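You operate a simulated robot arm through the tools that you are given. There is no shell and no other tool. Be economical: measure what you need, move in short steps, check, and stop when the job is done.

The job below is to be done with a simulated robot arm. You get a single attempt, and the scene is never put back.

Task
Cap the garden outlet for the winter: green connector off, brass cap on.
Fine: shut the green valve first and leave it shut; connector on the ledge.

It is judged by the outcome, as a careful person would: the job done as asked, and still so three seconds after it is handed in. It fails if anything else is knocked over, pushed out of place, dropped, spilled or broken. Lids that push on must go on centred and level and be pressed home; caps that screw on are set level and turned clockwise until they are tight.

Robot
A 6-joint arm with a two-finger parallel gripper, fixed in place. Base frame: the origin is at the foot of the arm, x ahead of it, y to its left, z up. Readings come in m, degrees, newtons and seconds.
With the tool pointing down near the work surface it reaches from about 0.24 to 0.66 m from the base axis. Its first joint turns from -66.0 to 66.0 degrees. Payload 2.9 kg.
The TCP is the grasp point between the finger pads, 0.03 m short of the fingertips. In the tool frame z runs along the fingers and y along their closing line. The gripper opens to 0.11 m. The fingers are 0.02 m wide and 0.01 m thick; the gripper's body (0.048 by 0.112 m) begins 0.055 m behind the TCP.
Orientation is told as [roll, pitch, yaw] about the base's x, y, z axes, in that order, counted from this pose: with the fingers straight down and closing along the base's y, the tool's x points along the base's -x, its y along +y and its z along -z.

Tools
- The arm moves only by the tool nudge_tool. Its argument "commands" is a list of rows, each an object of numbers (a shift or turn left out is 0, a gripper value left out holds the last): "tx", "ty", "tz": the shift along the base's x, y, z in mm; "ax", "ay", "az": the turn, a rotation vector about the base's x, y, z in degrees; "hand": the finger opening in mm, from 0 to 110. In form: [{"tx": .., "ty": .., "tz": .., "ax": .., "ay": .., "az": .., "hand": ..}, ...]. A call has 1 to 12 rows; each row shifts and turns the commanded pose from where the row before left it. A row lasts 0.2 s, in which the tool goes at most 0.05 m and 8.6 degrees; a call with a longer step from one row to the next is refused whole, and so is a gripper value outside its range. Where a pose cannot be reached the arm comes as near as it can. A force on the tool above 40 N (or 10 N above the force at the start of the call, whichever is more), or a blocked arm, ends the call early, and 0.2 s more pass. Each finger travels about 0.108 m/s and halts on what it meets, pressing with about 31 N; the grip force reading is that of the motor and also rises with nothing between the fingers. The clock runs only during rows and for 0.2 s after the last one: add rows that do not move to give the fingers time. It gives the time, the measured TCP pose, the force on the tool (base axes), the opening and the grip force at its end, in the units of the frame above (readings bear some noise), with the torque about the TCP (base axes, N m) and any sound that the robot's microphone picked up, and new pictures: "views" is both (left out), scene, wrist or none.
- Cameras (640 x 400 px; columns grow to the right, rows downward): "scene" is fixed at [0.0897, 0.4424, 1.3856]; the picture's right is [-0.65, -0.76, 0.00], its down [-0.42, 0.35, -0.84] and it looks along [0.64, -0.54, -0.55] (base axes); focal length 342 px, centre (320, 200). "wrist" rides on the gripper at [0.072, 0.017, -0.103] in the tool frame; the picture's right is [-0.23, 0.97, 0.00], its down [-0.76, -0.18, -0.62] and it looks along [-0.61, -0.14, 0.78] (tool axes); focal length 222 px, centre (320, 200). There is no depth. A picture from a camera that has moved, and an enlarged one, comes with that camera's place and axes in the base frame and with its lens.
- zoom(camera, box): a new picture of the part [left, top, right, bottom] of that camera's present view, enlarged. It takes no simulated time.
- finish_job(): hands the job in; it is judged then, once.

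Work in short steps. Places have to be worked out from the pictures, the camera data and where the tool is seen: move nearer, look again, correct. Check each grasp and each placing, and mend what went wrong. You have 120 turns and 200 pictures in all, those below and enlarged ones among them. Open the gripper and draw the arm clear of the work before you hand the job in, unless the task says otherwise; then end with one line.

The tools are called after "Call:" as name(argument=value, ...) on one line, values as JSON. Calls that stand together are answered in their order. nudge_tool: Moves the arm, as the interface text tells. Its arguments: {"type":"object","properties":{"commands":{"type":"array"},"views":{"type":"string","enum":["both","scene","wrist","none"]}},"required":["commands"]} The other tools are called the same way: zoom (camera, box) takes an enlarged picture of a part of a camera's view; finish_job () hands the job in.

At the start:

```text
time: 0.0
tcp_pos: [0.3801, 0.0112, 1.1933]
tcp_rot: [0.0, 0.0, -0.1]
ft_force: [-0.1, -0.1, -1.1]
wrist_torque: [-0.03, -0.02, -0.03]
width: 0.1099
grasp_force: 0.0
```

scene: 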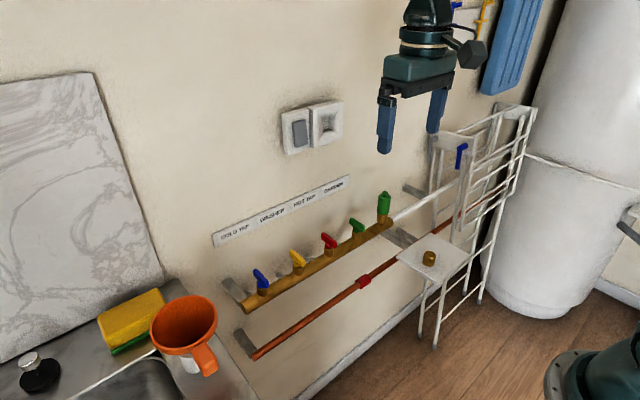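
wrist: 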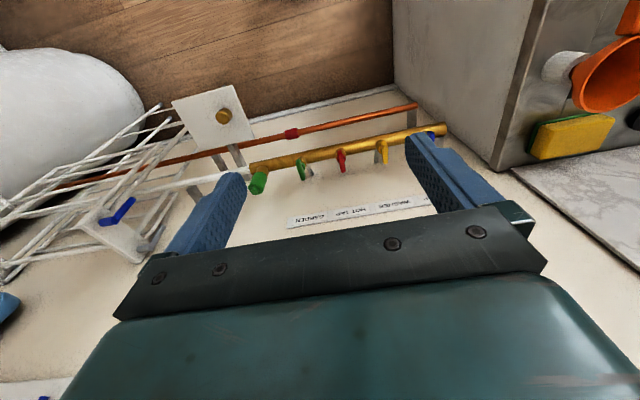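

I'll look closely at the manifold, the ledge and the valves first.

Call:
zoom(camera="scene", box=[320, 170, 480, 270])

Call:
zoom(camera="scene", box=[200, 150, 480, 325])

Call:
zoom(camera="wrist", box=[160, 80, 360, 205])

```text
4.00 times, centred on (400, 220) of scene
camera zoom: at [0.0897, 0.4424, 1.3856], right [-0.65, -0.76, 0.0], down [-0.42, 0.35, -0.84], along [0.64, -0.54, -0.55], focal length 1366 px, centre (0, 120)
```

zoom: 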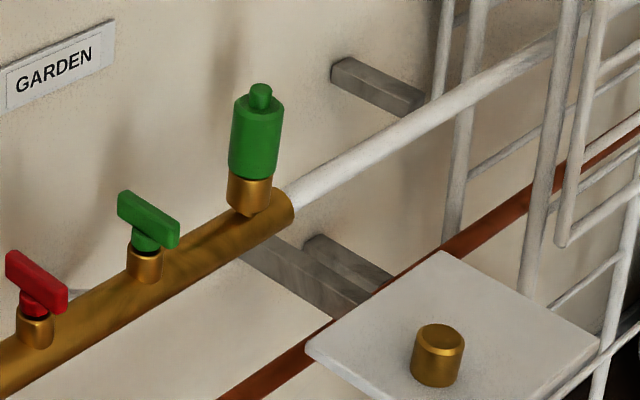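

```text
2.29 times, centred on (340, 238) of scene
camera zoom: at [0.0897, 0.4424, 1.3856], right [-0.65, -0.76, 0.0], down [-0.42, 0.35, -0.84], along [0.64, -0.54, -0.55], focal length 780 px, centre (274, 114)
```

zoom: 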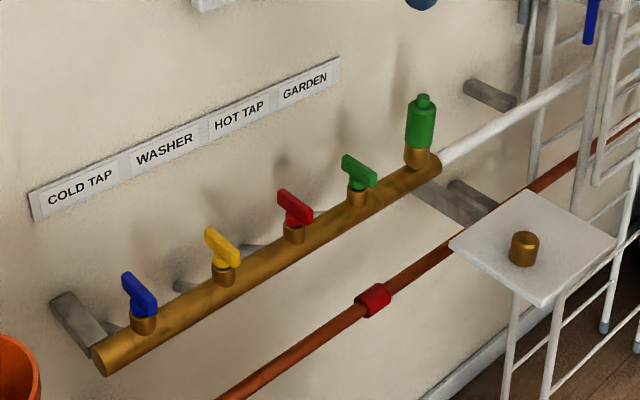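

```text
3.20 times, centred on (260, 142) of wrist
camera zoom: at [0.3087, 0.0287, 1.2988], right [0.23, 0.97, 0.0], down [0.76, -0.18, 0.62], along [0.61, -0.14, -0.78], focal length 711 px, centre (512, 384)
```

zoom: 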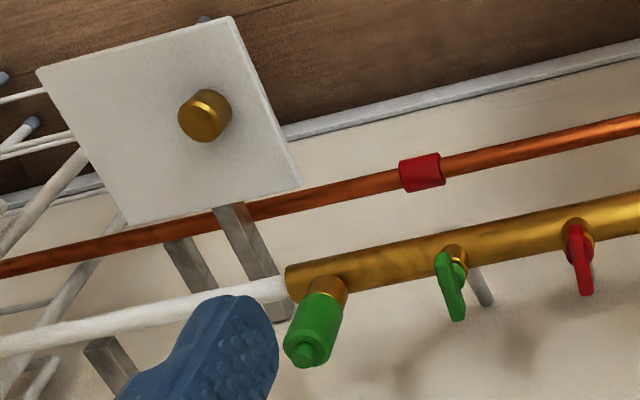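

The valve is near (0.565, -0.09, 0.84), the connector near (0.56, -0.18, 0.82) and the cap near (0.44, -0.255, 0.72). I'll move the wrist camera closer, staying well above them.

Call:
nudge_tool(commands=[{"tx": 20, "ty": -25, "tz": -30}, {"tx": 20, "ty": -25, "tz": -30}, {"tx": 20, "ty": -25, "tz": -30}, {"tx": 20, "ty": -25, "tz": -30}, {"tx": 20, "ty": -25, "tz": -30}, {}], views="both")

```text
time: 1.4
tcp_pos: [0.4836, -0.1125, 1.0409]
tcp_rot: [0.0, -0.1, 0.0]
ft_force: [0.2, 0.6, -0.6]
wrist_torque: [0.02, -0.03, 0.0]
width: 0.1101
grasp_force: 0.1
camera wrist: at [0.4116, -0.0949, 1.1455], right [0.23, 0.97, 0.0], down [0.76, -0.18, 0.62], along [0.61, -0.14, -0.78], focal length 222 px, centre (320, 200)
```

scene: 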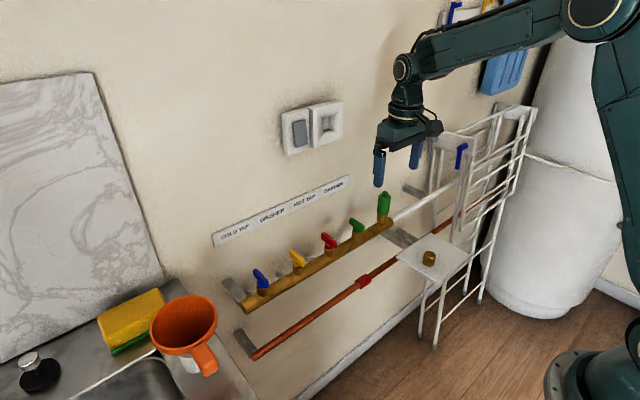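
wrist: 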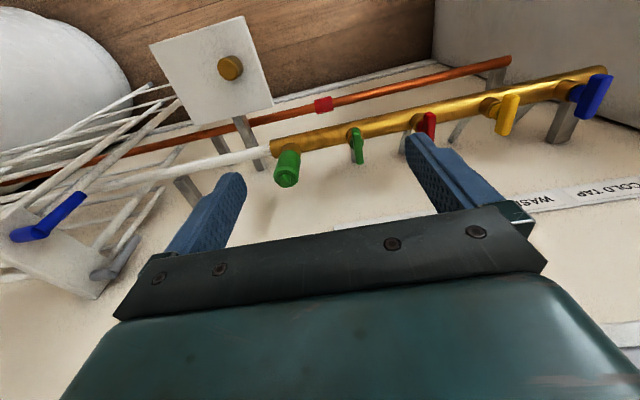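

Call:
zoom(camera="wrist", box=[230, 90, 470, 240])

Call:
zoom(camera="wrist", box=[140, 10, 300, 110])

Call:
zoom(camera="scene", box=[340, 180, 404, 240])

Call:
zoom(camera="wrist", box=[460, 40, 640, 152])

```text
2.67 times, centred on (350, 165) of wrist
camera zoom: at [0.4116, -0.0949, 1.1455], right [0.23, 0.97, 0.0], down [0.76, -0.18, 0.62], along [0.61, -0.14, -0.78], focal length 592 px, centre (240, 293)
```

zoom: 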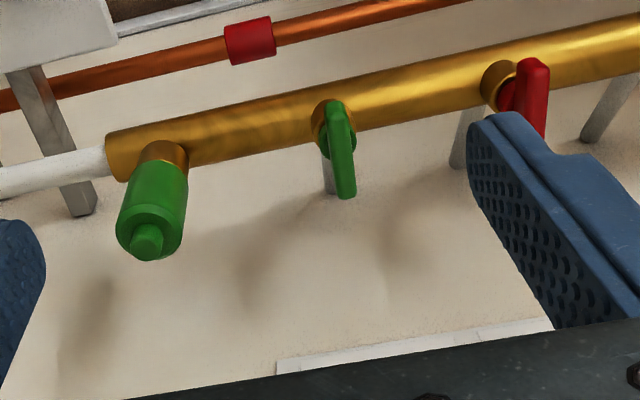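

```text
4.00 times, centred on (220, 60) of wrist
camera zoom: at [0.4116, -0.0949, 1.1455], right [0.23, 0.97, 0.0], down [0.76, -0.18, 0.62], along [0.61, -0.14, -0.78], focal length 888 px, centre (720, 760)
```

zoom: 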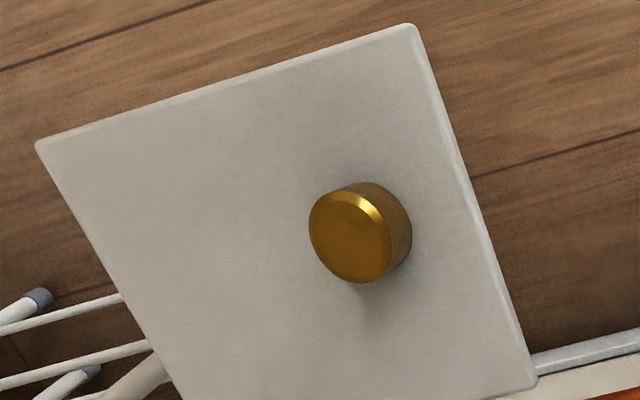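

```text
6.67 times, centred on (372, 210) of scene
camera zoom: at [0.0898, 0.4424, 1.3856], right [-0.65, -0.76, 0.0], down [-0.42, 0.35, -0.84], along [0.64, -0.54, -0.55], focal length 2277 px, centre (-27, 133)
```

zoom: 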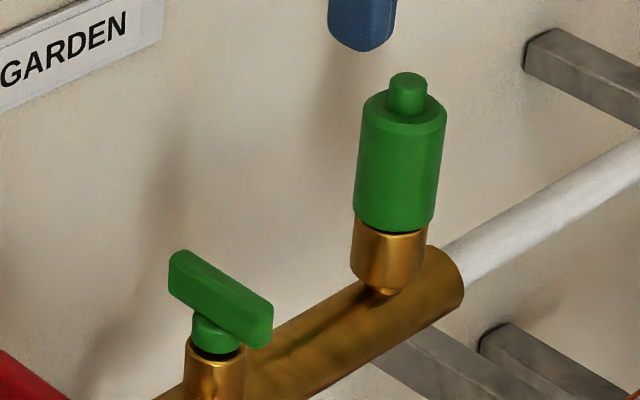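

```text
3.56 times, centred on (550, 96) of wrist
camera zoom: at [0.4116, -0.0949, 1.1455], right [0.23, 0.97, 0.0], down [0.76, -0.18, 0.62], along [0.61, -0.14, -0.78], focal length 790 px, centre (-498, 570)
```

zoom: 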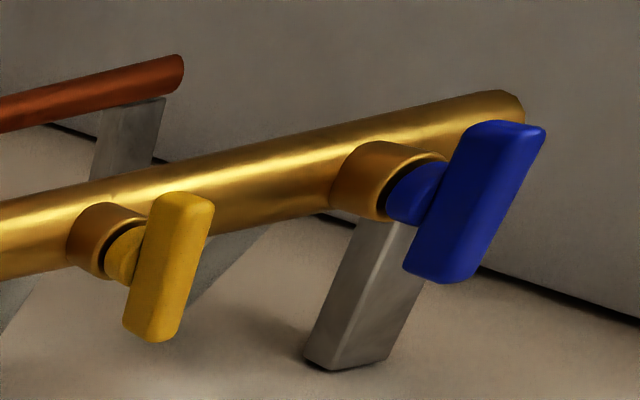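

The handle centre comes out at (0.554, -0.073, 0.856), set across the manifold, like the others. I'll line up above it with a moderate opening.

Call:
nudge_tool(commands=[{"tx": 35, "ty": 20, "tz": -30, "hand": 50}, {"tx": 35, "ty": 20, "tz": -30}, {"tz": -30}, {"tz": -15}, {}, {}], views="both")

```text
refused: row 1 steps farther than a row can; nothing moved
```

The first step was a hair too long, so I'll split it.

Call:
nudge_tool(commands=[{"tx": 25, "ty": 15, "tz": -25, "hand": 50}, {"tx": 25, "ty": 15, "tz": -25}, {"tx": 20, "ty": 10, "tz": -25}, {"tz": -30}, {}, {}], views="both")

```text
time: 2.8
tcp_pos: [0.5505, -0.0732, 0.9402]
tcp_rot: [-0.1, 0.0, 0.0]
ft_force: [-0.3, -0.4, -0.8]
wrist_torque: [-0.01, -0.02, 0.0]
width: 0.0501
grasp_force: 0.0
camera wrist: at [0.4794, -0.0564, 1.0439], right [0.23, 0.97, 0.0], down [0.76, -0.18, 0.62], along [0.61, -0.14, -0.78], focal length 222 px, centre (320, 200)
```

scene: 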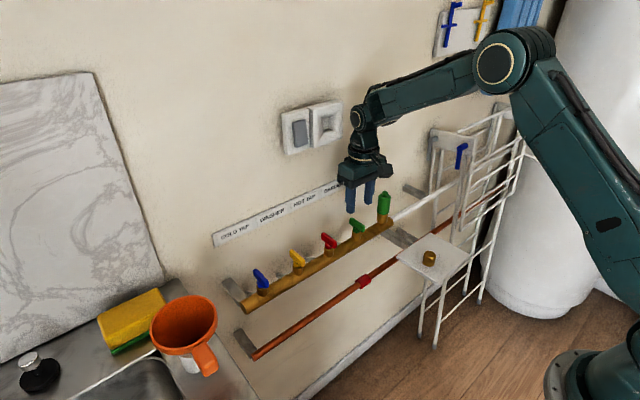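
wrist: 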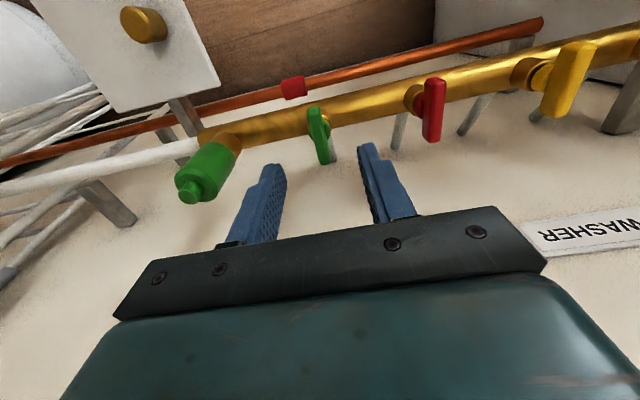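

Call:
zoom(camera="wrist", box=[240, 80, 400, 180])

Call:
zoom(camera="scene", box=[320, 150, 416, 240])

```text
4.00 times, centred on (320, 130) of wrist
camera zoom: at [0.4794, -0.0564, 1.0439], right [0.23, 0.97, 0.0], down [0.76, -0.18, 0.62], along [0.61, -0.14, -0.78], focal length 888 px, centre (320, 480)
```

zoom: 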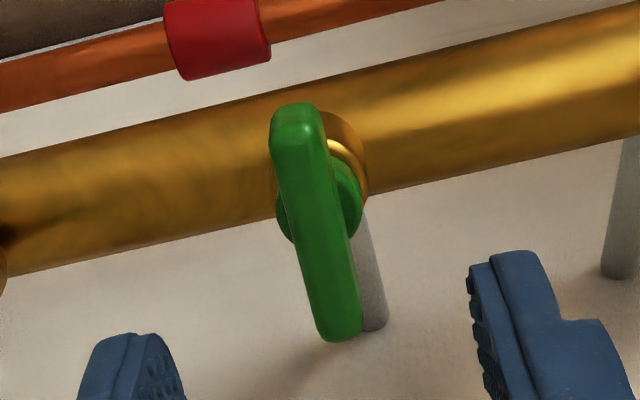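

```text
4.44 times, centred on (368, 195) of scene
camera zoom: at [0.0897, 0.4424, 1.3856], right [-0.65, -0.76, 0.0], down [-0.42, 0.35, -0.84], along [0.64, -0.54, -0.55], focal length 1518 px, centre (107, 222)
```

zoom: 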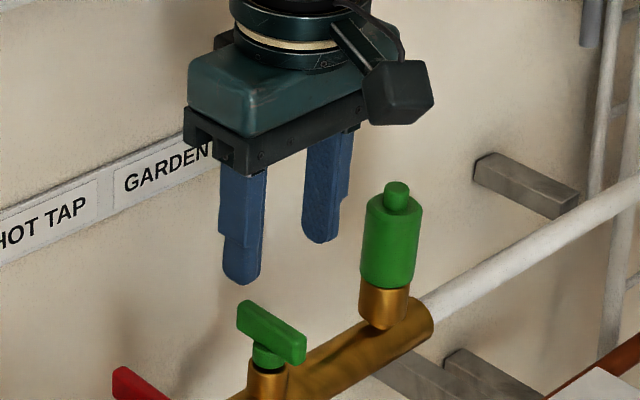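

The handle lies along x, centred at about (0.555, -0.074) and 50 mm long. I'll descend so the fingertips sit just below the handle's underside, then close.

Call:
nudge_tool(commands=[{"tx": 4, "ty": -1, "tz": -25}, {"tz": -25}, {"tz": -13}, {}, {"hand": 5}, {}, {}, {}], views="both")

```text
time: 4.6
tcp_pos: [0.5543, -0.0744, 0.8761]
tcp_rot: [0.0, 0.0, 0.0]
ft_force: [0.9, 6.8, -4.6]
wrist_torque: [0.18, -0.27, 0.03]
width: 0.0193
grasp_force: 45.1
camera wrist: at [0.4823, -0.0576, 0.9807], right [0.23, 0.97, 0.0], down [0.76, -0.18, 0.62], along [0.61, -0.14, -0.78], focal length 222 px, centre (320, 200)
```

scene: 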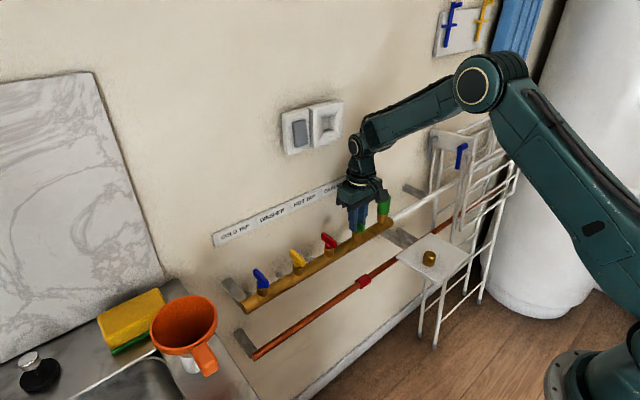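
wrist: 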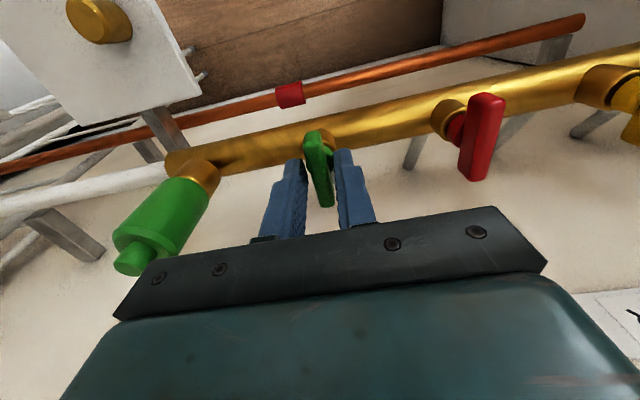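

Call:
zoom(camera="wrist", box=[250, 110, 410, 210])

Call:
zoom(camera="scene", box=[330, 170, 410, 245])

```text
4.00 times, centred on (330, 160) of wrist
camera zoom: at [0.4823, -0.0576, 0.9807], right [0.23, 0.97, 0.0], down [0.76, -0.18, 0.62], along [0.61, -0.14, -0.78], focal length 888 px, centre (280, 360)
```

zoom: 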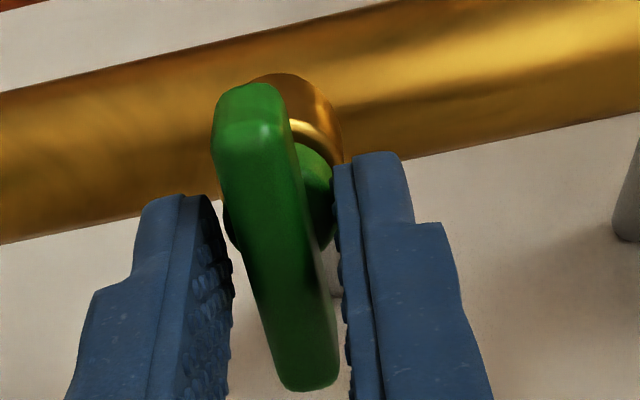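

```text
5.33 times, centred on (370, 208) of scene
camera zoom: at [0.0898, 0.4426, 1.3855], right [-0.65, -0.76, 0.0], down [-0.42, 0.35, -0.84], along [0.64, -0.54, -0.55], focal length 1821 px, centre (53, 160)
```

zoom: 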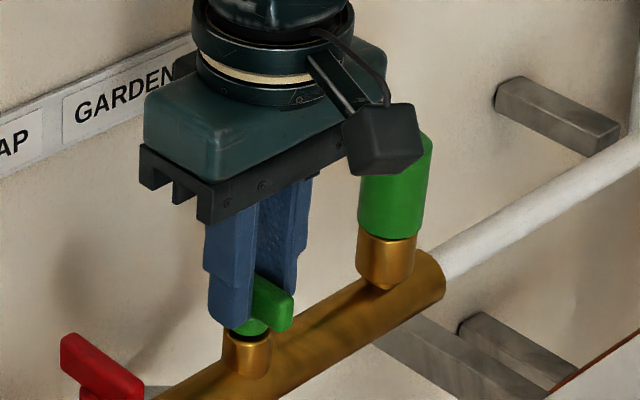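

The fingertips caught the round neck (19 mm) under the handle. I'll open, raise 7 mm and grip the handle itself.

Call:
nudge_tool(commands=[{"hand": 40}, {"ty": -0.5, "tz": 7}, {}, {"hand": 3}, {}, {}, {}], views="wrist")

```text
time: 6.2
tcp_pos: [0.5529, -0.0758, 0.8848]
tcp_rot: [0.0, 0.1, 0.2]
ft_force: [-0.2, 14.4, 4.3]
wrist_torque: [0.34, 0.46, -0.11]
width: 0.0109
grasp_force: 45.0
camera wrist: at [0.4822, -0.0578, 0.9884], right [0.22, 0.97, 0.0], down [0.76, -0.18, 0.62], along [0.61, -0.14, -0.78], focal length 222 px, centre (320, 200)
```

wrist: 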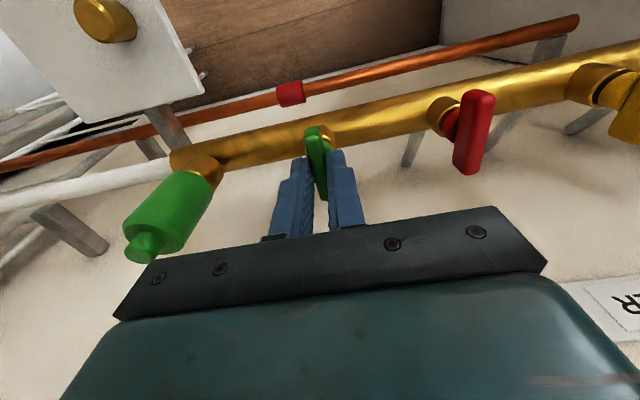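

Width 11 mm means the handle is gripped, with a side load of +14 N. I'll ease +1.5 mm in y and try a clockwise turn of about 24°.

Call:
nudge_tool(commands=[{"ty": 1.5}, {}, {"az": -8}, {"az": -8}, {"az": -8}, {}], views="wrist")

```text
time: 7.6
tcp_pos: [0.5537, -0.0753, 0.884]
tcp_rot: [0.0, -0.1, -24.1]
ft_force: [-2.9, 3.4, 2.9]
wrist_torque: [-0.5, -1.18, 0.0]
width: 0.0108
grasp_force: 44.9
camera wrist: at [0.4955, -0.0289, 0.9883], right [0.61, 0.8, 0.0], down [0.62, -0.47, 0.62], along [0.5, -0.38, -0.78], focal length 222 px, centre (320, 200)
```

wrist: 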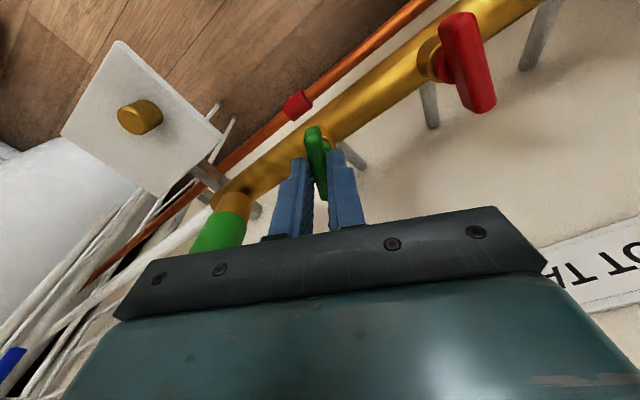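

The handle turns with the tool, at low torque. I'll continue in steps.

Call:
nudge_tool(commands=[{"az": -8}, {"az": -8}, {"az": -8}, {"az": -8}, {"az": -8}, {}], views="wrist")

Call:
nudge_tool(commands=[{"az": -8}, {"az": -8}, {"az": -8}, {}], views="both")

```text
time: 9.0
tcp_pos: [0.556, -0.0734, 0.8841]
tcp_rot: [0.0, 0.0, -64.1]
ft_force: [-4.2, 2.4, 14.6]
wrist_torque: [0.15, 0.18, -0.04]
width: 0.0108
grasp_force: 44.9
camera wrist: at [0.5387, -0.001, 0.9883], right [0.98, 0.22, 0.0], down [0.17, -0.76, 0.62], along [0.14, -0.61, -0.78], focal length 222 px, centre (320, 200)
```

wrist: 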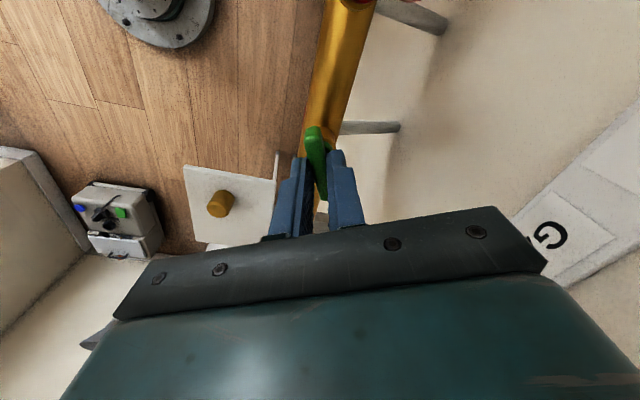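

```text
time: 10.0
tcp_pos: [0.5553, -0.0743, 0.8841]
tcp_rot: [0.1, 0.0, -88.1]
ft_force: [-6.3, 0.9, 21.9]
wrist_torque: [0.43, 0.25, -0.03]
width: 0.0108
grasp_force: 44.8
camera wrist: at [0.5698, -0.0005, 0.9883], right [0.98, -0.19, 0.0], down [-0.15, -0.77, 0.62], along [-0.12, -0.61, -0.78], focal length 222 px, centre (320, 200)
```

scene: 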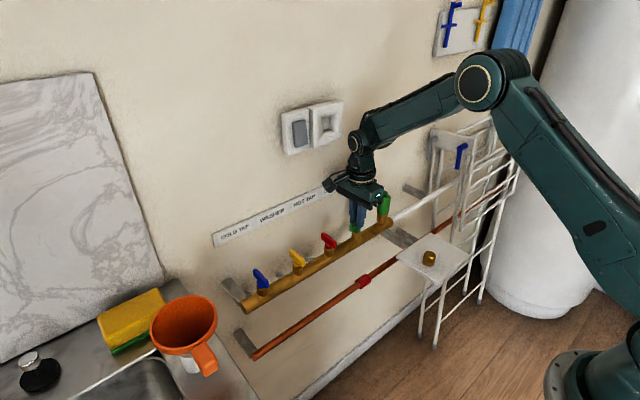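
wrist: 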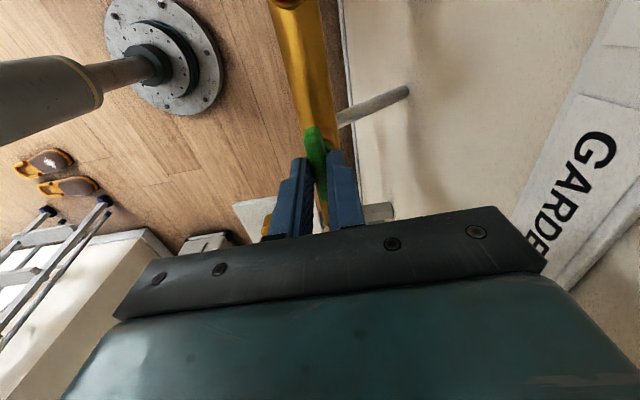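

The handle now lies along the manifold with no end-stop felt yet. I'll turn a bit further to feel for a stop.

Call:
nudge_tool(commands=[{"az": -5}, {"az": -5}, {}], views="wrist")

```text
time: 10.8
tcp_pos: [0.5551, -0.074, 0.8834]
tcp_rot: [0.1, 0.0, -98.1]
ft_force: [-5.7, -1.1, 22.2]
wrist_torque: [-0.03, 0.17, 1.13]
width: 0.0132
grasp_force: 45.2
camera wrist: at [0.5823, -0.0042, 0.9879], right [0.93, -0.36, 0.0], down [-0.28, -0.73, 0.62], along [-0.22, -0.58, -0.78], focal length 222 px, centre (320, 200)
```

wrist: 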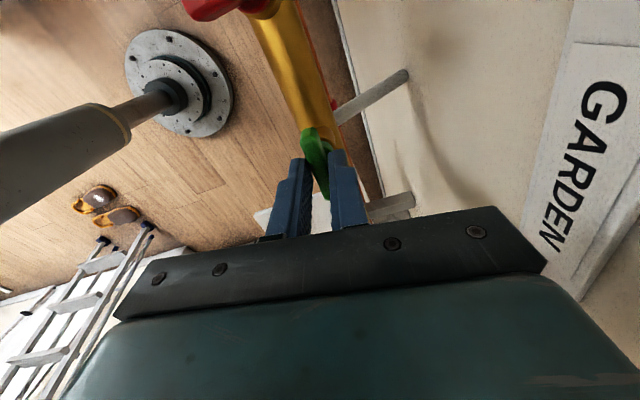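

Torque jumped to 1.1 N·m and the fingers were wedged apart, so there is a stop at 90°: the valve is shut. I'll open in place and rise clear.

Call:
nudge_tool(commands=[{"hand": 40}, {}, {"tz": 20}, {"tz": 40}, {"tz": 40}, {}], views="both")

```text
time: 12.1
tcp_pos: [0.5517, -0.0721, 0.9759]
tcp_rot: [-1.1, 0.0, -98.1]
ft_force: [1.2, 0.5, -3.2]
wrist_torque: [-0.1, 0.26, -0.02]
width: 0.0402
grasp_force: 0.0
stopped in row 6: the force on the tool passed its limit at 43 N (the readings are from after the stop); the commanded pose is now the measured one
camera wrist: at [0.5811, -0.0019, 1.0788], right [0.93, -0.36, -0.02], down [-0.27, -0.73, 0.63], along [-0.24, -0.58, -0.78], focal length 222 px, centre (320, 200)
```

scene: 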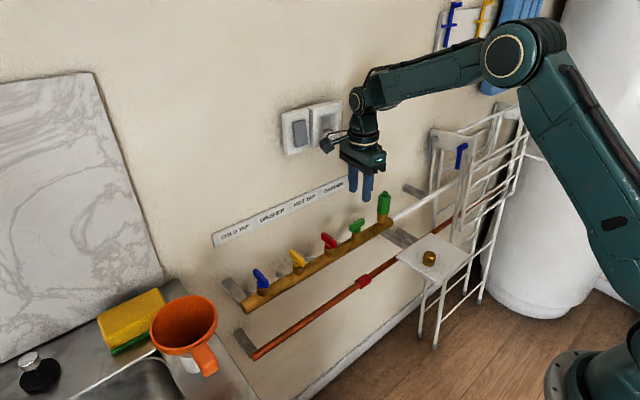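
wrist: 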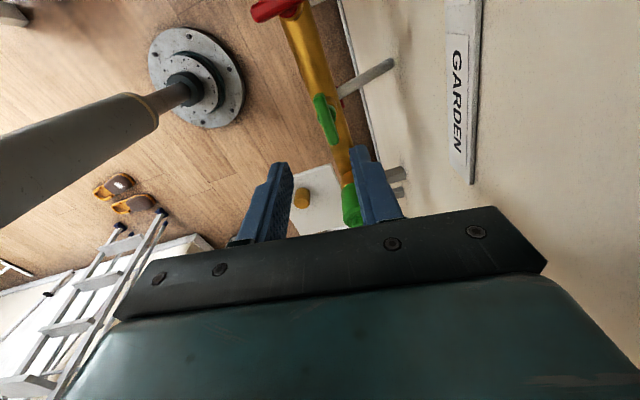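

The valve handle stays along the pipe. On the way up the hand touched something, probably the wall socket. I'll back away from the wall before anything else.

Call:
nudge_tool(commands=[{"tx": -20}, {"tx": -30}, {"tx": -30, "az": 8, "ax": 1.1}, {"az": 8}, {"az": 8}, {"az": 8}, {}], views="both")

Call:
zoom(camera="scene", box=[270, 90, 350, 165])

Call:
zoom(camera="scene", box=[330, 180, 410, 255])

```text
time: 13.7
tcp_pos: [0.471, -0.0718, 0.9761]
tcp_rot: [-1.1, 1.0, -66.1]
ft_force: [0.4, -0.1, 0.9]
wrist_torque: [0.03, 0.0, 0.0]
width: 0.0401
grasp_force: 0.1
camera wrist: at [0.4609, 0.0008, 1.0807], right [0.98, 0.19, -0.02], down [0.16, -0.77, 0.61], along [0.1, -0.61, -0.79], focal length 222 px, centre (320, 200)
```

scene: 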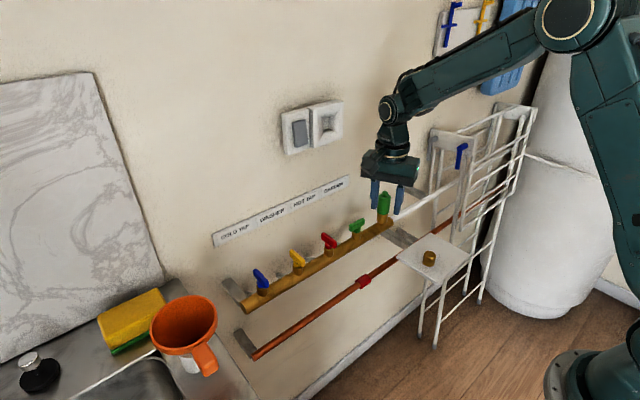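
wrist: 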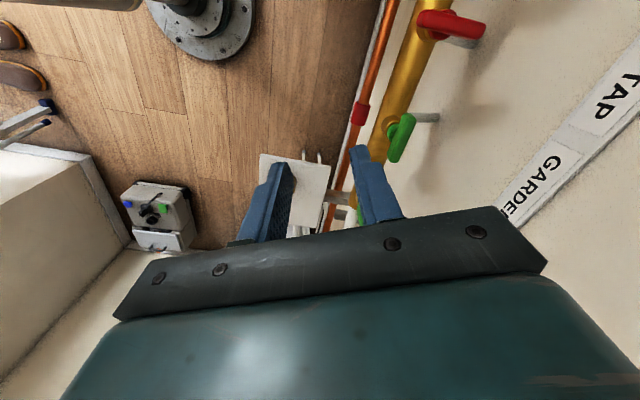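

```text
5.33 times, centred on (310, 128) of scene
camera zoom: at [0.0897, 0.4424, 1.3856], right [-0.65, -0.76, 0.0], down [-0.42, 0.35, -0.84], along [0.64, -0.54, -0.55], focal length 1821 px, centre (373, 587)
```

zoom: 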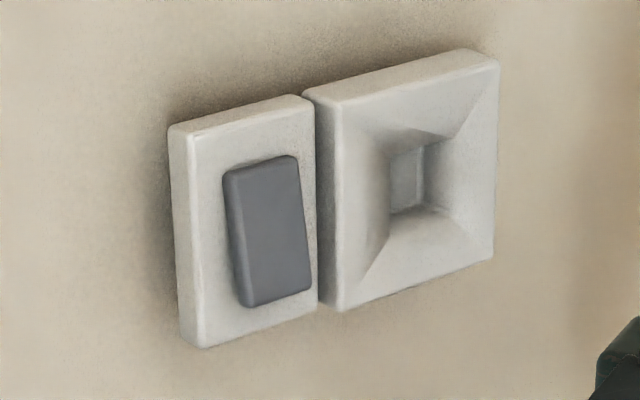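

```text
5.33 times, centred on (370, 218) of scene
camera zoom: at [0.0897, 0.4424, 1.3856], right [-0.65, -0.76, 0.0], down [-0.42, 0.35, -0.84], along [0.64, -0.54, -0.55], focal length 1821 px, centre (53, 107)
```

zoom: 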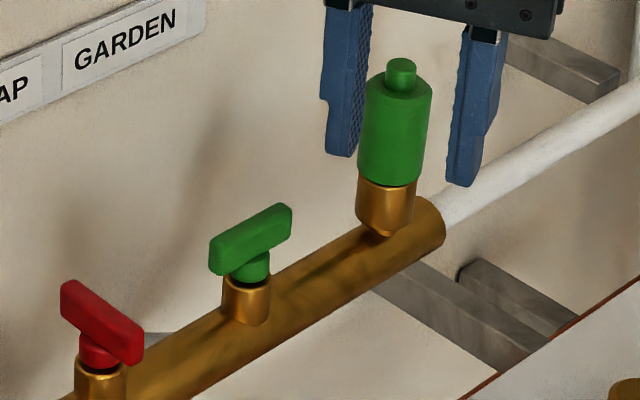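

The valve handle is along the pipe and the socket is unharmed. Next is the connector at (0.556, -0.175): I'll level the tool, set yaw to about -45° and hover above it.

Call:
nudge_tool(commands=[{"ax": -0.5, "ay": -1.4, "ty": -30}, {"az": 7, "ty": -35, "tx": 10, "hand": 60}, {"az": 7, "ty": -35, "tx": 15}, {"az": 7, "tx": 20}, {"tx": 20}, {}], views="both")

```text
time: 15.1
tcp_pos: [0.539, -0.1723, 0.9756]
tcp_rot: [0.0, 0.0, -45.1]
ft_force: [0.6, 0.8, 0.5]
wrist_torque: [-0.02, 0.01, -0.01]
width: 0.0602
grasp_force: 0.0
camera wrist: at [0.5006, -0.1083, 1.0796], right [0.85, 0.53, 0.0], down [0.41, -0.66, 0.62], along [0.33, -0.53, -0.78], focal length 222 px, centre (320, 200)
```

scene: 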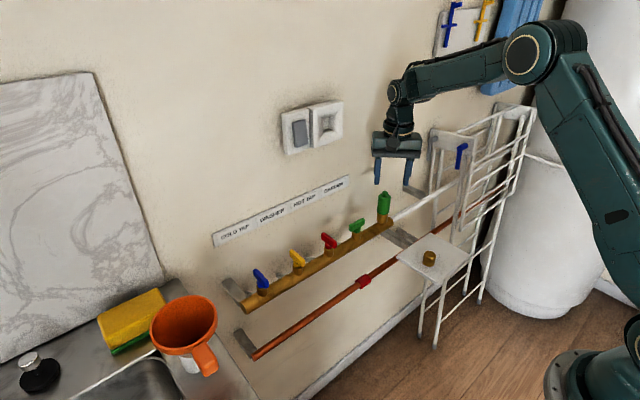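
wrist: 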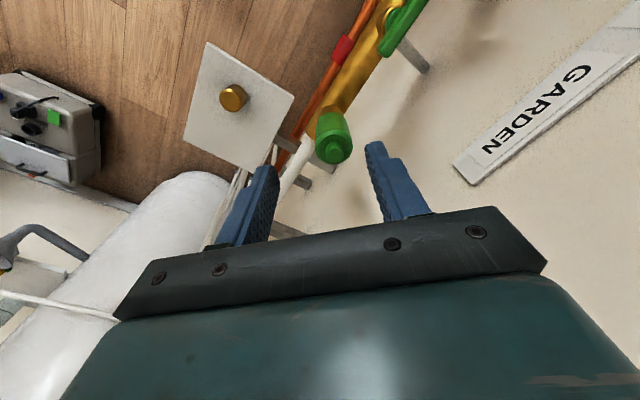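

Call:
zoom(camera="wrist", box=[280, 90, 400, 165])

Call:
zoom(camera="wrist", box=[170, 30, 330, 180])

```text
5.33 times, centred on (340, 128) of wrist
camera zoom: at [0.5006, -0.1083, 1.0796], right [0.85, 0.53, 0.0], down [0.41, -0.66, 0.62], along [0.33, -0.53, -0.78], focal length 1185 px, centre (213, 587)
```

zoom: 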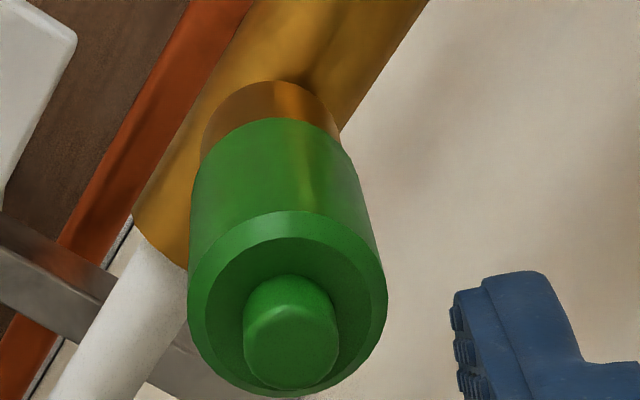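

```text
2.67 times, centred on (250, 105) of wrist
camera zoom: at [0.5006, -0.1083, 1.0796], right [0.85, 0.53, 0.0], down [0.41, -0.66, 0.62], along [0.33, -0.53, -0.78], focal length 592 px, centre (507, 453)
```

zoom: 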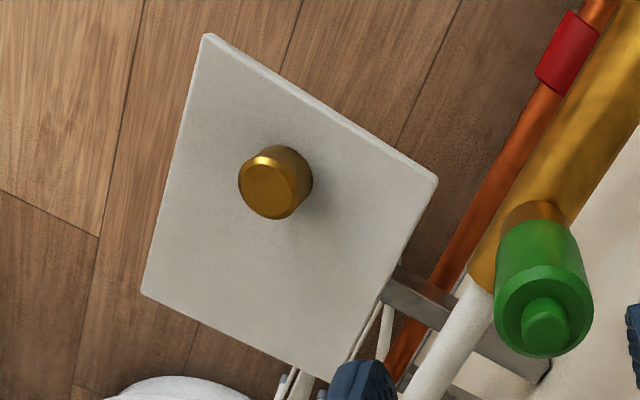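

The connector top is centred at (0.5555, -0.174) with a diameter of about 32 mm. I'll descend around it and grip.

Call:
nudge_tool(commands=[{"tx": 8, "ty": -1}, {"tx": 8.5, "ty": -0.7}, {"tz": -25}, {"tz": -30}, {"tz": -25}, {"tz": -13}, {}, {"hand": 28}, {}, {}, {}], views="both")

```text
time: 17.5
tcp_pos: [0.5532, -0.1746, 0.8826]
tcp_rot: [0.0, 0.0, -45.2]
ft_force: [4.0, -0.2, -5.4]
wrist_torque: [-0.03, -0.11, 0.02]
width: 0.0328
grasp_force: 31.3
camera wrist: at [0.5147, -0.1093, 0.9861], right [0.85, 0.53, 0.0], down [0.41, -0.67, 0.62], along [0.33, -0.53, -0.78], focal length 222 px, centre (320, 200)
```

scene: 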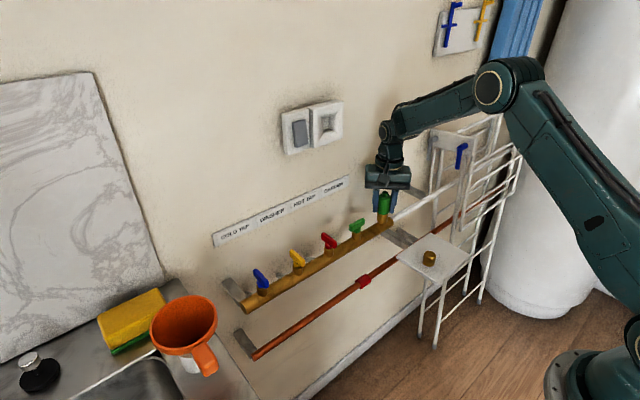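
wrist: 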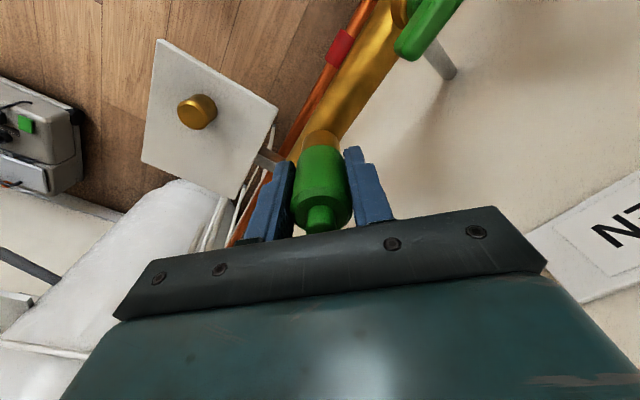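

It's gripped at 32.8 mm. I'll tighten the grip slightly and try turning it counter-clockwise.

Call:
nudge_tool(commands=[{"hand": 15}, {"az": 8}, {"az": 8}, {"az": 8}, {}], views="wrist")

```text
time: 18.7
tcp_pos: [0.5519, -0.1728, 0.8832]
tcp_rot: [0.1, -0.1, -21.0]
ft_force: [0.6, -0.1, -0.7]
wrist_torque: [-0.02, 0.01, -0.02]
width: 0.0329
grasp_force: 30.9
heard: snap
camera wrist: at [0.4919, -0.1306, 0.9871], right [0.56, 0.83, 0.0], down [0.65, -0.44, 0.62], along [0.52, -0.35, -0.78], focal length 222 px, centre (320, 200)
```

wrist: 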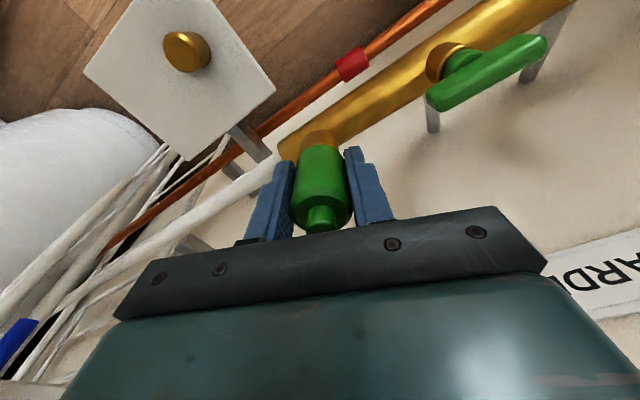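

A snap was heard and the load on the tool vanished, so the connector has let go. I'll lift slowly and check.

Call:
nudge_tool(commands=[{"tz": 5}, {"tz": 10}, {"tz": 15}, {"tz": 15}, {}], views="both")

Call:
zoom(camera="scene", box=[330, 160, 426, 250])

Call:
zoom(camera="wrist", box=[240, 100, 400, 240])

```text
time: 19.9
tcp_pos: [0.5533, -0.1717, 0.9287]
tcp_rot: [0.0, 0.0, -21.2]
ft_force: [0.3, 0.7, 0.2]
wrist_torque: [0.0, 0.0, -0.02]
width: 0.0327
grasp_force: 31.0
camera wrist: at [0.4924, -0.1306, 1.0325], right [0.56, 0.83, 0.0], down [0.65, -0.44, 0.62], along [0.51, -0.35, -0.78], focal length 222 px, centre (320, 200)
```

scene: 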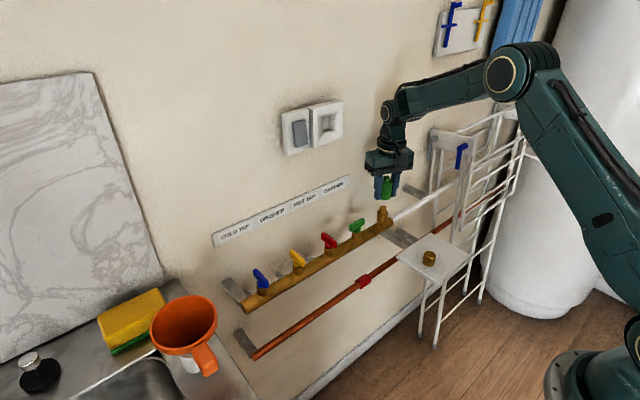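
wrist: 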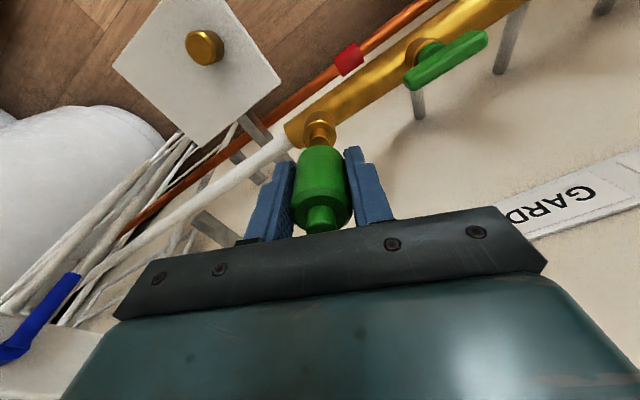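

```text
4.44 times, centred on (378, 205) of scene
camera zoom: at [0.0897, 0.4424, 1.3856], right [-0.65, -0.76, 0.0], down [-0.42, 0.35, -0.84], along [0.64, -0.54, -0.55], focal length 1518 px, centre (62, 178)
```

zoom: 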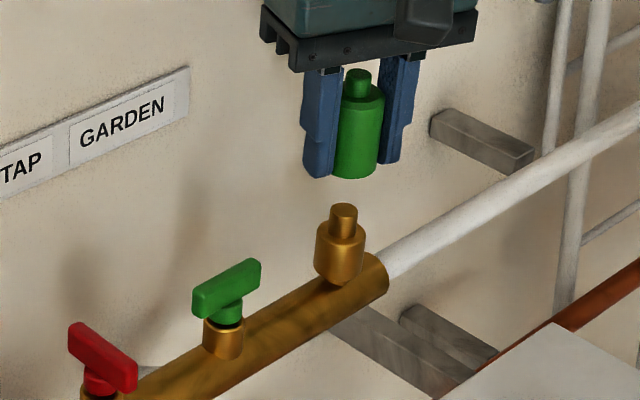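

```text
2.86 times, centred on (320, 170) of wrist
camera zoom: at [0.4924, -0.1306, 1.0325], right [0.56, 0.83, 0.0], down [0.65, -0.44, 0.62], along [0.51, -0.35, -0.78], focal length 635 px, centre (320, 286)
```

zoom: 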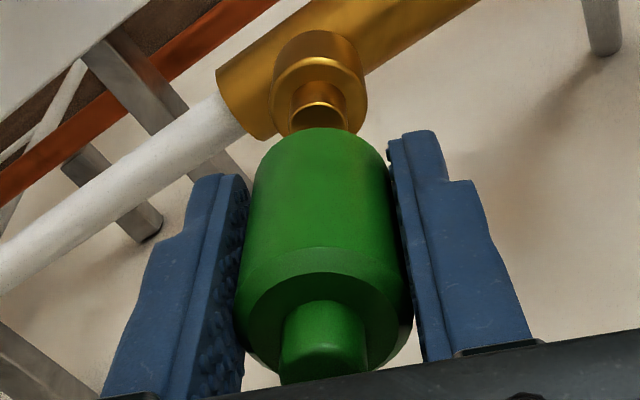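

The connector is off and held, and the outlet's narrow spigot is exposed. I'll carry it back from the wall toward the ledge, turning toward yaw -90° so the hand is slim on the rack side.

Call:
nudge_tool(commands=[{"tx": -30, "tz": 5}, {"tx": -30, "ty": -10, "az": -8}, {"tx": -25, "ty": -15, "az": -8}, {"tx": -18, "ty": -15, "az": -8}, {"ty": -15, "az": -8}, {"ty": -10, "az": -8}, {"az": -8}, {"az": -8}, {"az": -8}, {"az": -5}, {}], views="both")

```text
time: 22.3
tcp_pos: [0.4507, -0.238, 0.9333]
tcp_rot: [0.0, 0.0, -90.3]
ft_force: [0.7, -0.4, -0.5]
wrist_torque: [0.01, 0.0, 0.02]
width: 0.0328
grasp_force: 30.3
camera wrist: at [0.4683, -0.1654, 1.0372], right [0.97, -0.23, 0.0], down [-0.18, -0.76, 0.62], along [-0.14, -0.61, -0.78], focal length 222 px, centre (320, 200)
```

scene: 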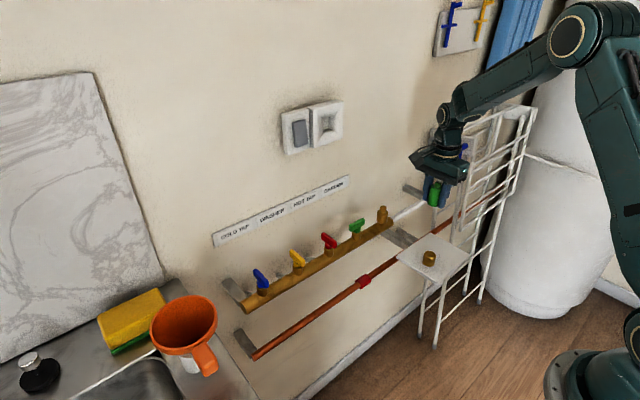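
wrist: 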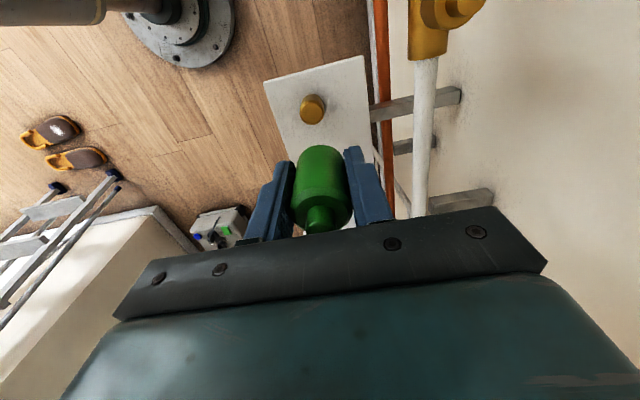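

Call:
zoom(camera="scene", box=[390, 100, 550, 360])

Call:
zoom(camera="wrist", box=[230, 50, 470, 220])

```text
1.54 times, centred on (470, 230) of scene
camera zoom: at [0.0897, 0.4424, 1.3856], right [-0.65, -0.76, 0.0], down [-0.42, 0.35, -0.84], along [0.64, -0.54, -0.55], focal length 525 px, centre (89, 154)
```

zoom: 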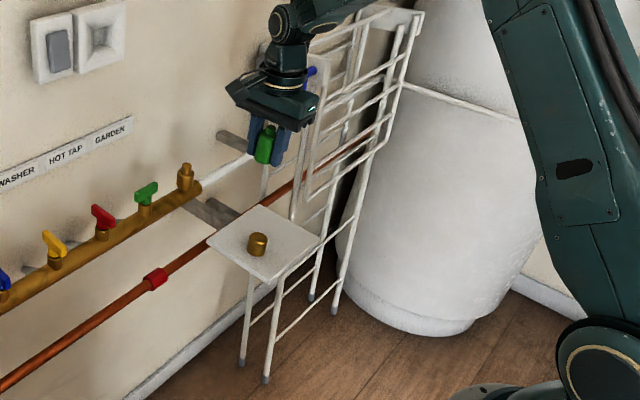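

```text
2.35 times, centred on (350, 135) of wrist
camera zoom: at [0.4683, -0.1654, 1.0372], right [0.97, -0.23, 0.0], down [-0.18, -0.76, 0.62], along [-0.14, -0.61, -0.78], focal length 523 px, centre (249, 353)
```

zoom: 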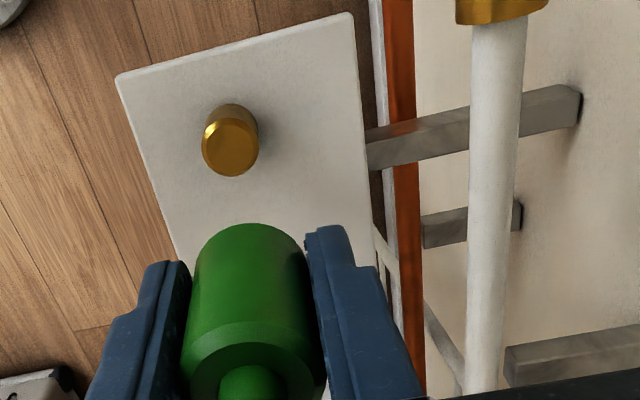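

The airer frame starts beyond y ≈ -0.37, so I'll set the connector at about (0.460, -0.305), which leaves it clear of the cap. Moving over that spot and partly down.

Call:
nudge_tool(commands=[{"tx": 5, "ty": -33}, {"tx": 5, "ty": -34}, {"tz": -45}, {"tz": -45}, {"tz": -40}, {}], views="both")

Call:
zoom(camera="scene", box=[390, 190, 490, 290])

Call:
zoom(camera="wrist", box=[230, 30, 430, 230])

```text
time: 23.7
tcp_pos: [0.4591, -0.305, 0.8036]
tcp_rot: [0.0, 0.0, -90.0]
ft_force: [1.0, -0.2, 0.1]
wrist_torque: [0.04, -0.01, 0.02]
width: 0.0329
grasp_force: 30.6
camera wrist: at [0.4778, -0.2333, 0.907], right [0.97, -0.23, 0.0], down [-0.18, -0.76, 0.62], along [-0.14, -0.61, -0.78], focal length 222 px, centre (320, 200)
```

scene: 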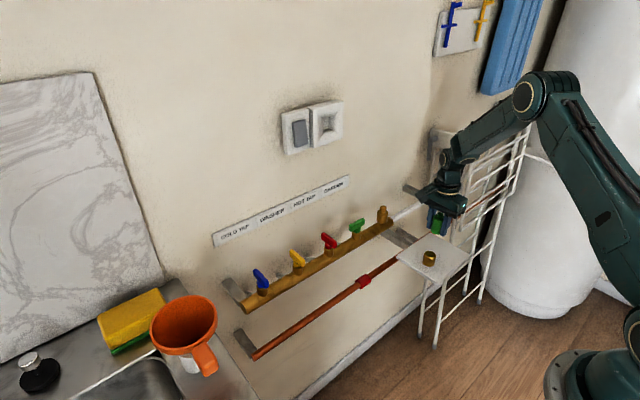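
wrist: 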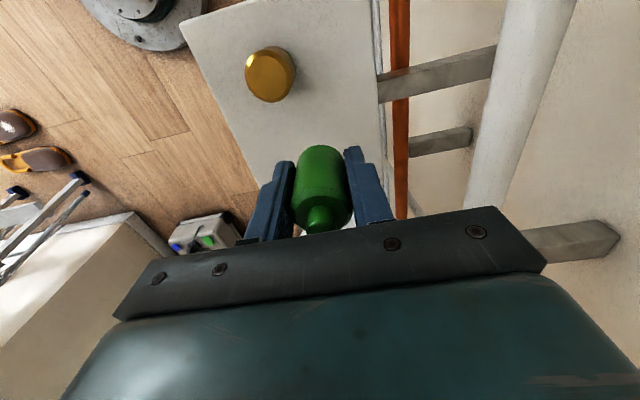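

```text
4.00 times, centred on (440, 240) of scene
camera zoom: at [0.0897, 0.4424, 1.3856], right [-0.65, -0.76, 0.0], down [-0.42, 0.35, -0.84], along [0.64, -0.54, -0.55], focal length 1366 px, centre (-160, 40)
```

zoom: 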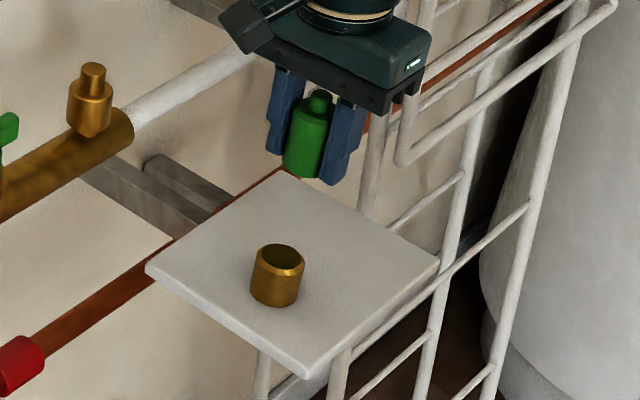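

```text
2.00 times, centred on (330, 130) of wrist
camera zoom: at [0.4778, -0.2333, 0.907], right [0.97, -0.23, 0.0], down [-0.18, -0.76, 0.62], along [-0.14, -0.61, -0.78], focal length 444 px, centre (300, 340)
```

zoom: 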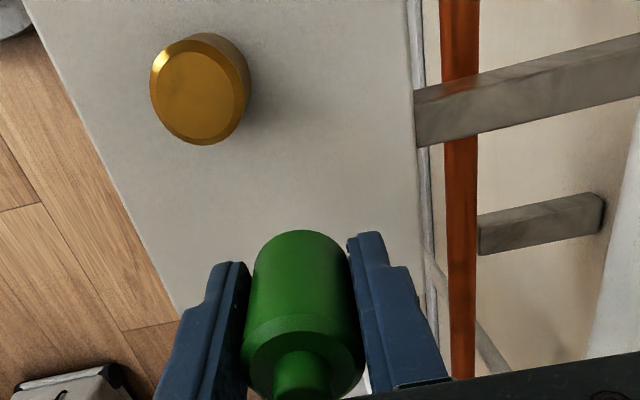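

The path down is clear and the cap stands closed end up. I'll lower the connector the rest of the way gently until it touches.

Call:
nudge_tool(commands=[{"tz": -20}, {"tz": -15}, {"tz": -10}, {"tz": -3}, {"tz": -3}, {}], views="scene")

Call:
zoom(camera="scene", box=[390, 190, 490, 290])

```text
time: 25.1
tcp_pos: [0.4604, -0.3056, 0.7529]
tcp_rot: [0.0, 0.0, -90.1]
ft_force: [0.2, 0.5, -0.5]
wrist_torque: [0.0, 0.01, 0.0]
width: 0.0331
grasp_force: 30.9
```

scene: 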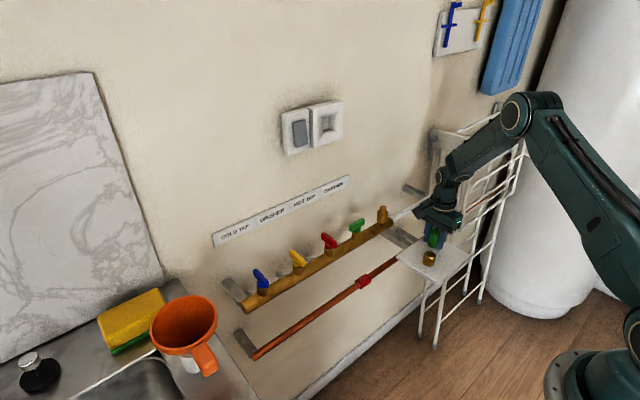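

```text
4.00 times, centred on (440, 240) of scene
camera zoom: at [0.0897, 0.4424, 1.3856], right [-0.65, -0.76, 0.0], down [-0.42, 0.35, -0.84], along [0.64, -0.54, -0.55], focal length 1366 px, centre (-160, 40)
```

zoom: 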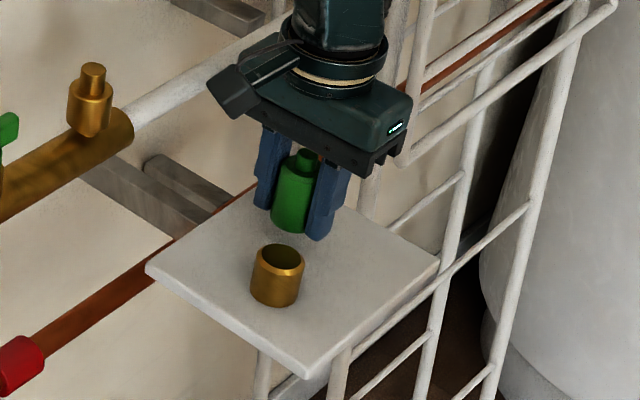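

Call:
nudge_tool(commands=[{"tz": -2}, {"tz": -2}, {"tz": -2}, {}], views="none")

```text
time: 26.1
tcp_pos: [0.4602, -0.306, 0.7471]
tcp_rot: [0.0, -0.1, -90.1]
ft_force: [-0.3, 0.1, -0.1]
wrist_torque: [0.02, -0.03, 0.03]
width: 0.033
grasp_force: 30.9
```

No contact yet, so I'll continue down in 2 mm steps.

Call:
nudge_tool(commands=[{"tz": -2}, {"tz": -2}, {}], views="none")

Call:
nudge_tool(commands=[{"tz": -2}, {"tz": -1.5}, {}], views="scene")

Call:
zoom(camera="scene", box=[410, 200, 470, 280])

```text
time: 26.9
tcp_pos: [0.4598, -0.3053, 0.7416]
tcp_rot: [0.0, -0.1, -90.1]
ft_force: [0.3, 0.3, 0.7]
wrist_torque: [-0.01, -0.01, 0.01]
width: 0.033
grasp_force: 30.8
```

```text
time: 27.7
tcp_pos: [0.4607, -0.3049, 0.7385]
tcp_rot: [0.1, 0.2, -90.1]
ft_force: [-0.8, -0.7, 0.5]
wrist_torque: [0.03, 0.02, 0.04]
width: 0.0328
grasp_force: 30.9
```

scene: 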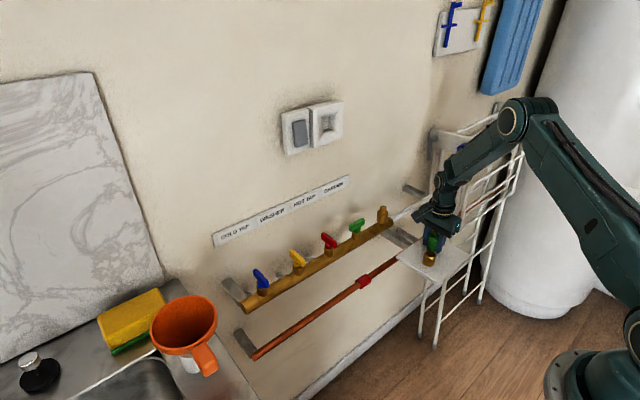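

```text
5.00 times, centred on (440, 240) of scene
camera zoom: at [0.0897, 0.4424, 1.3856], right [-0.65, -0.76, 0.0], down [-0.42, 0.35, -0.84], along [0.64, -0.54, -0.55], focal length 1707 px, centre (-280, 0)
```

zoom: 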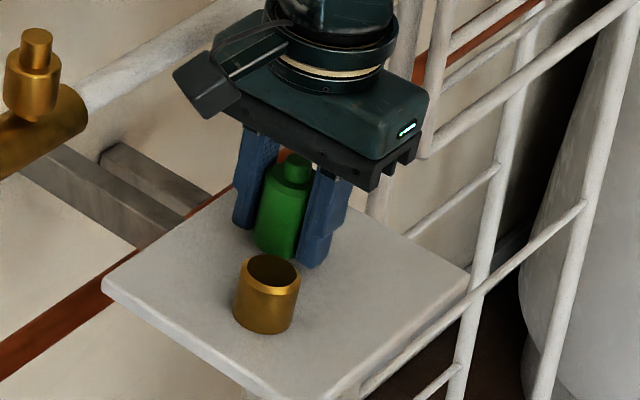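

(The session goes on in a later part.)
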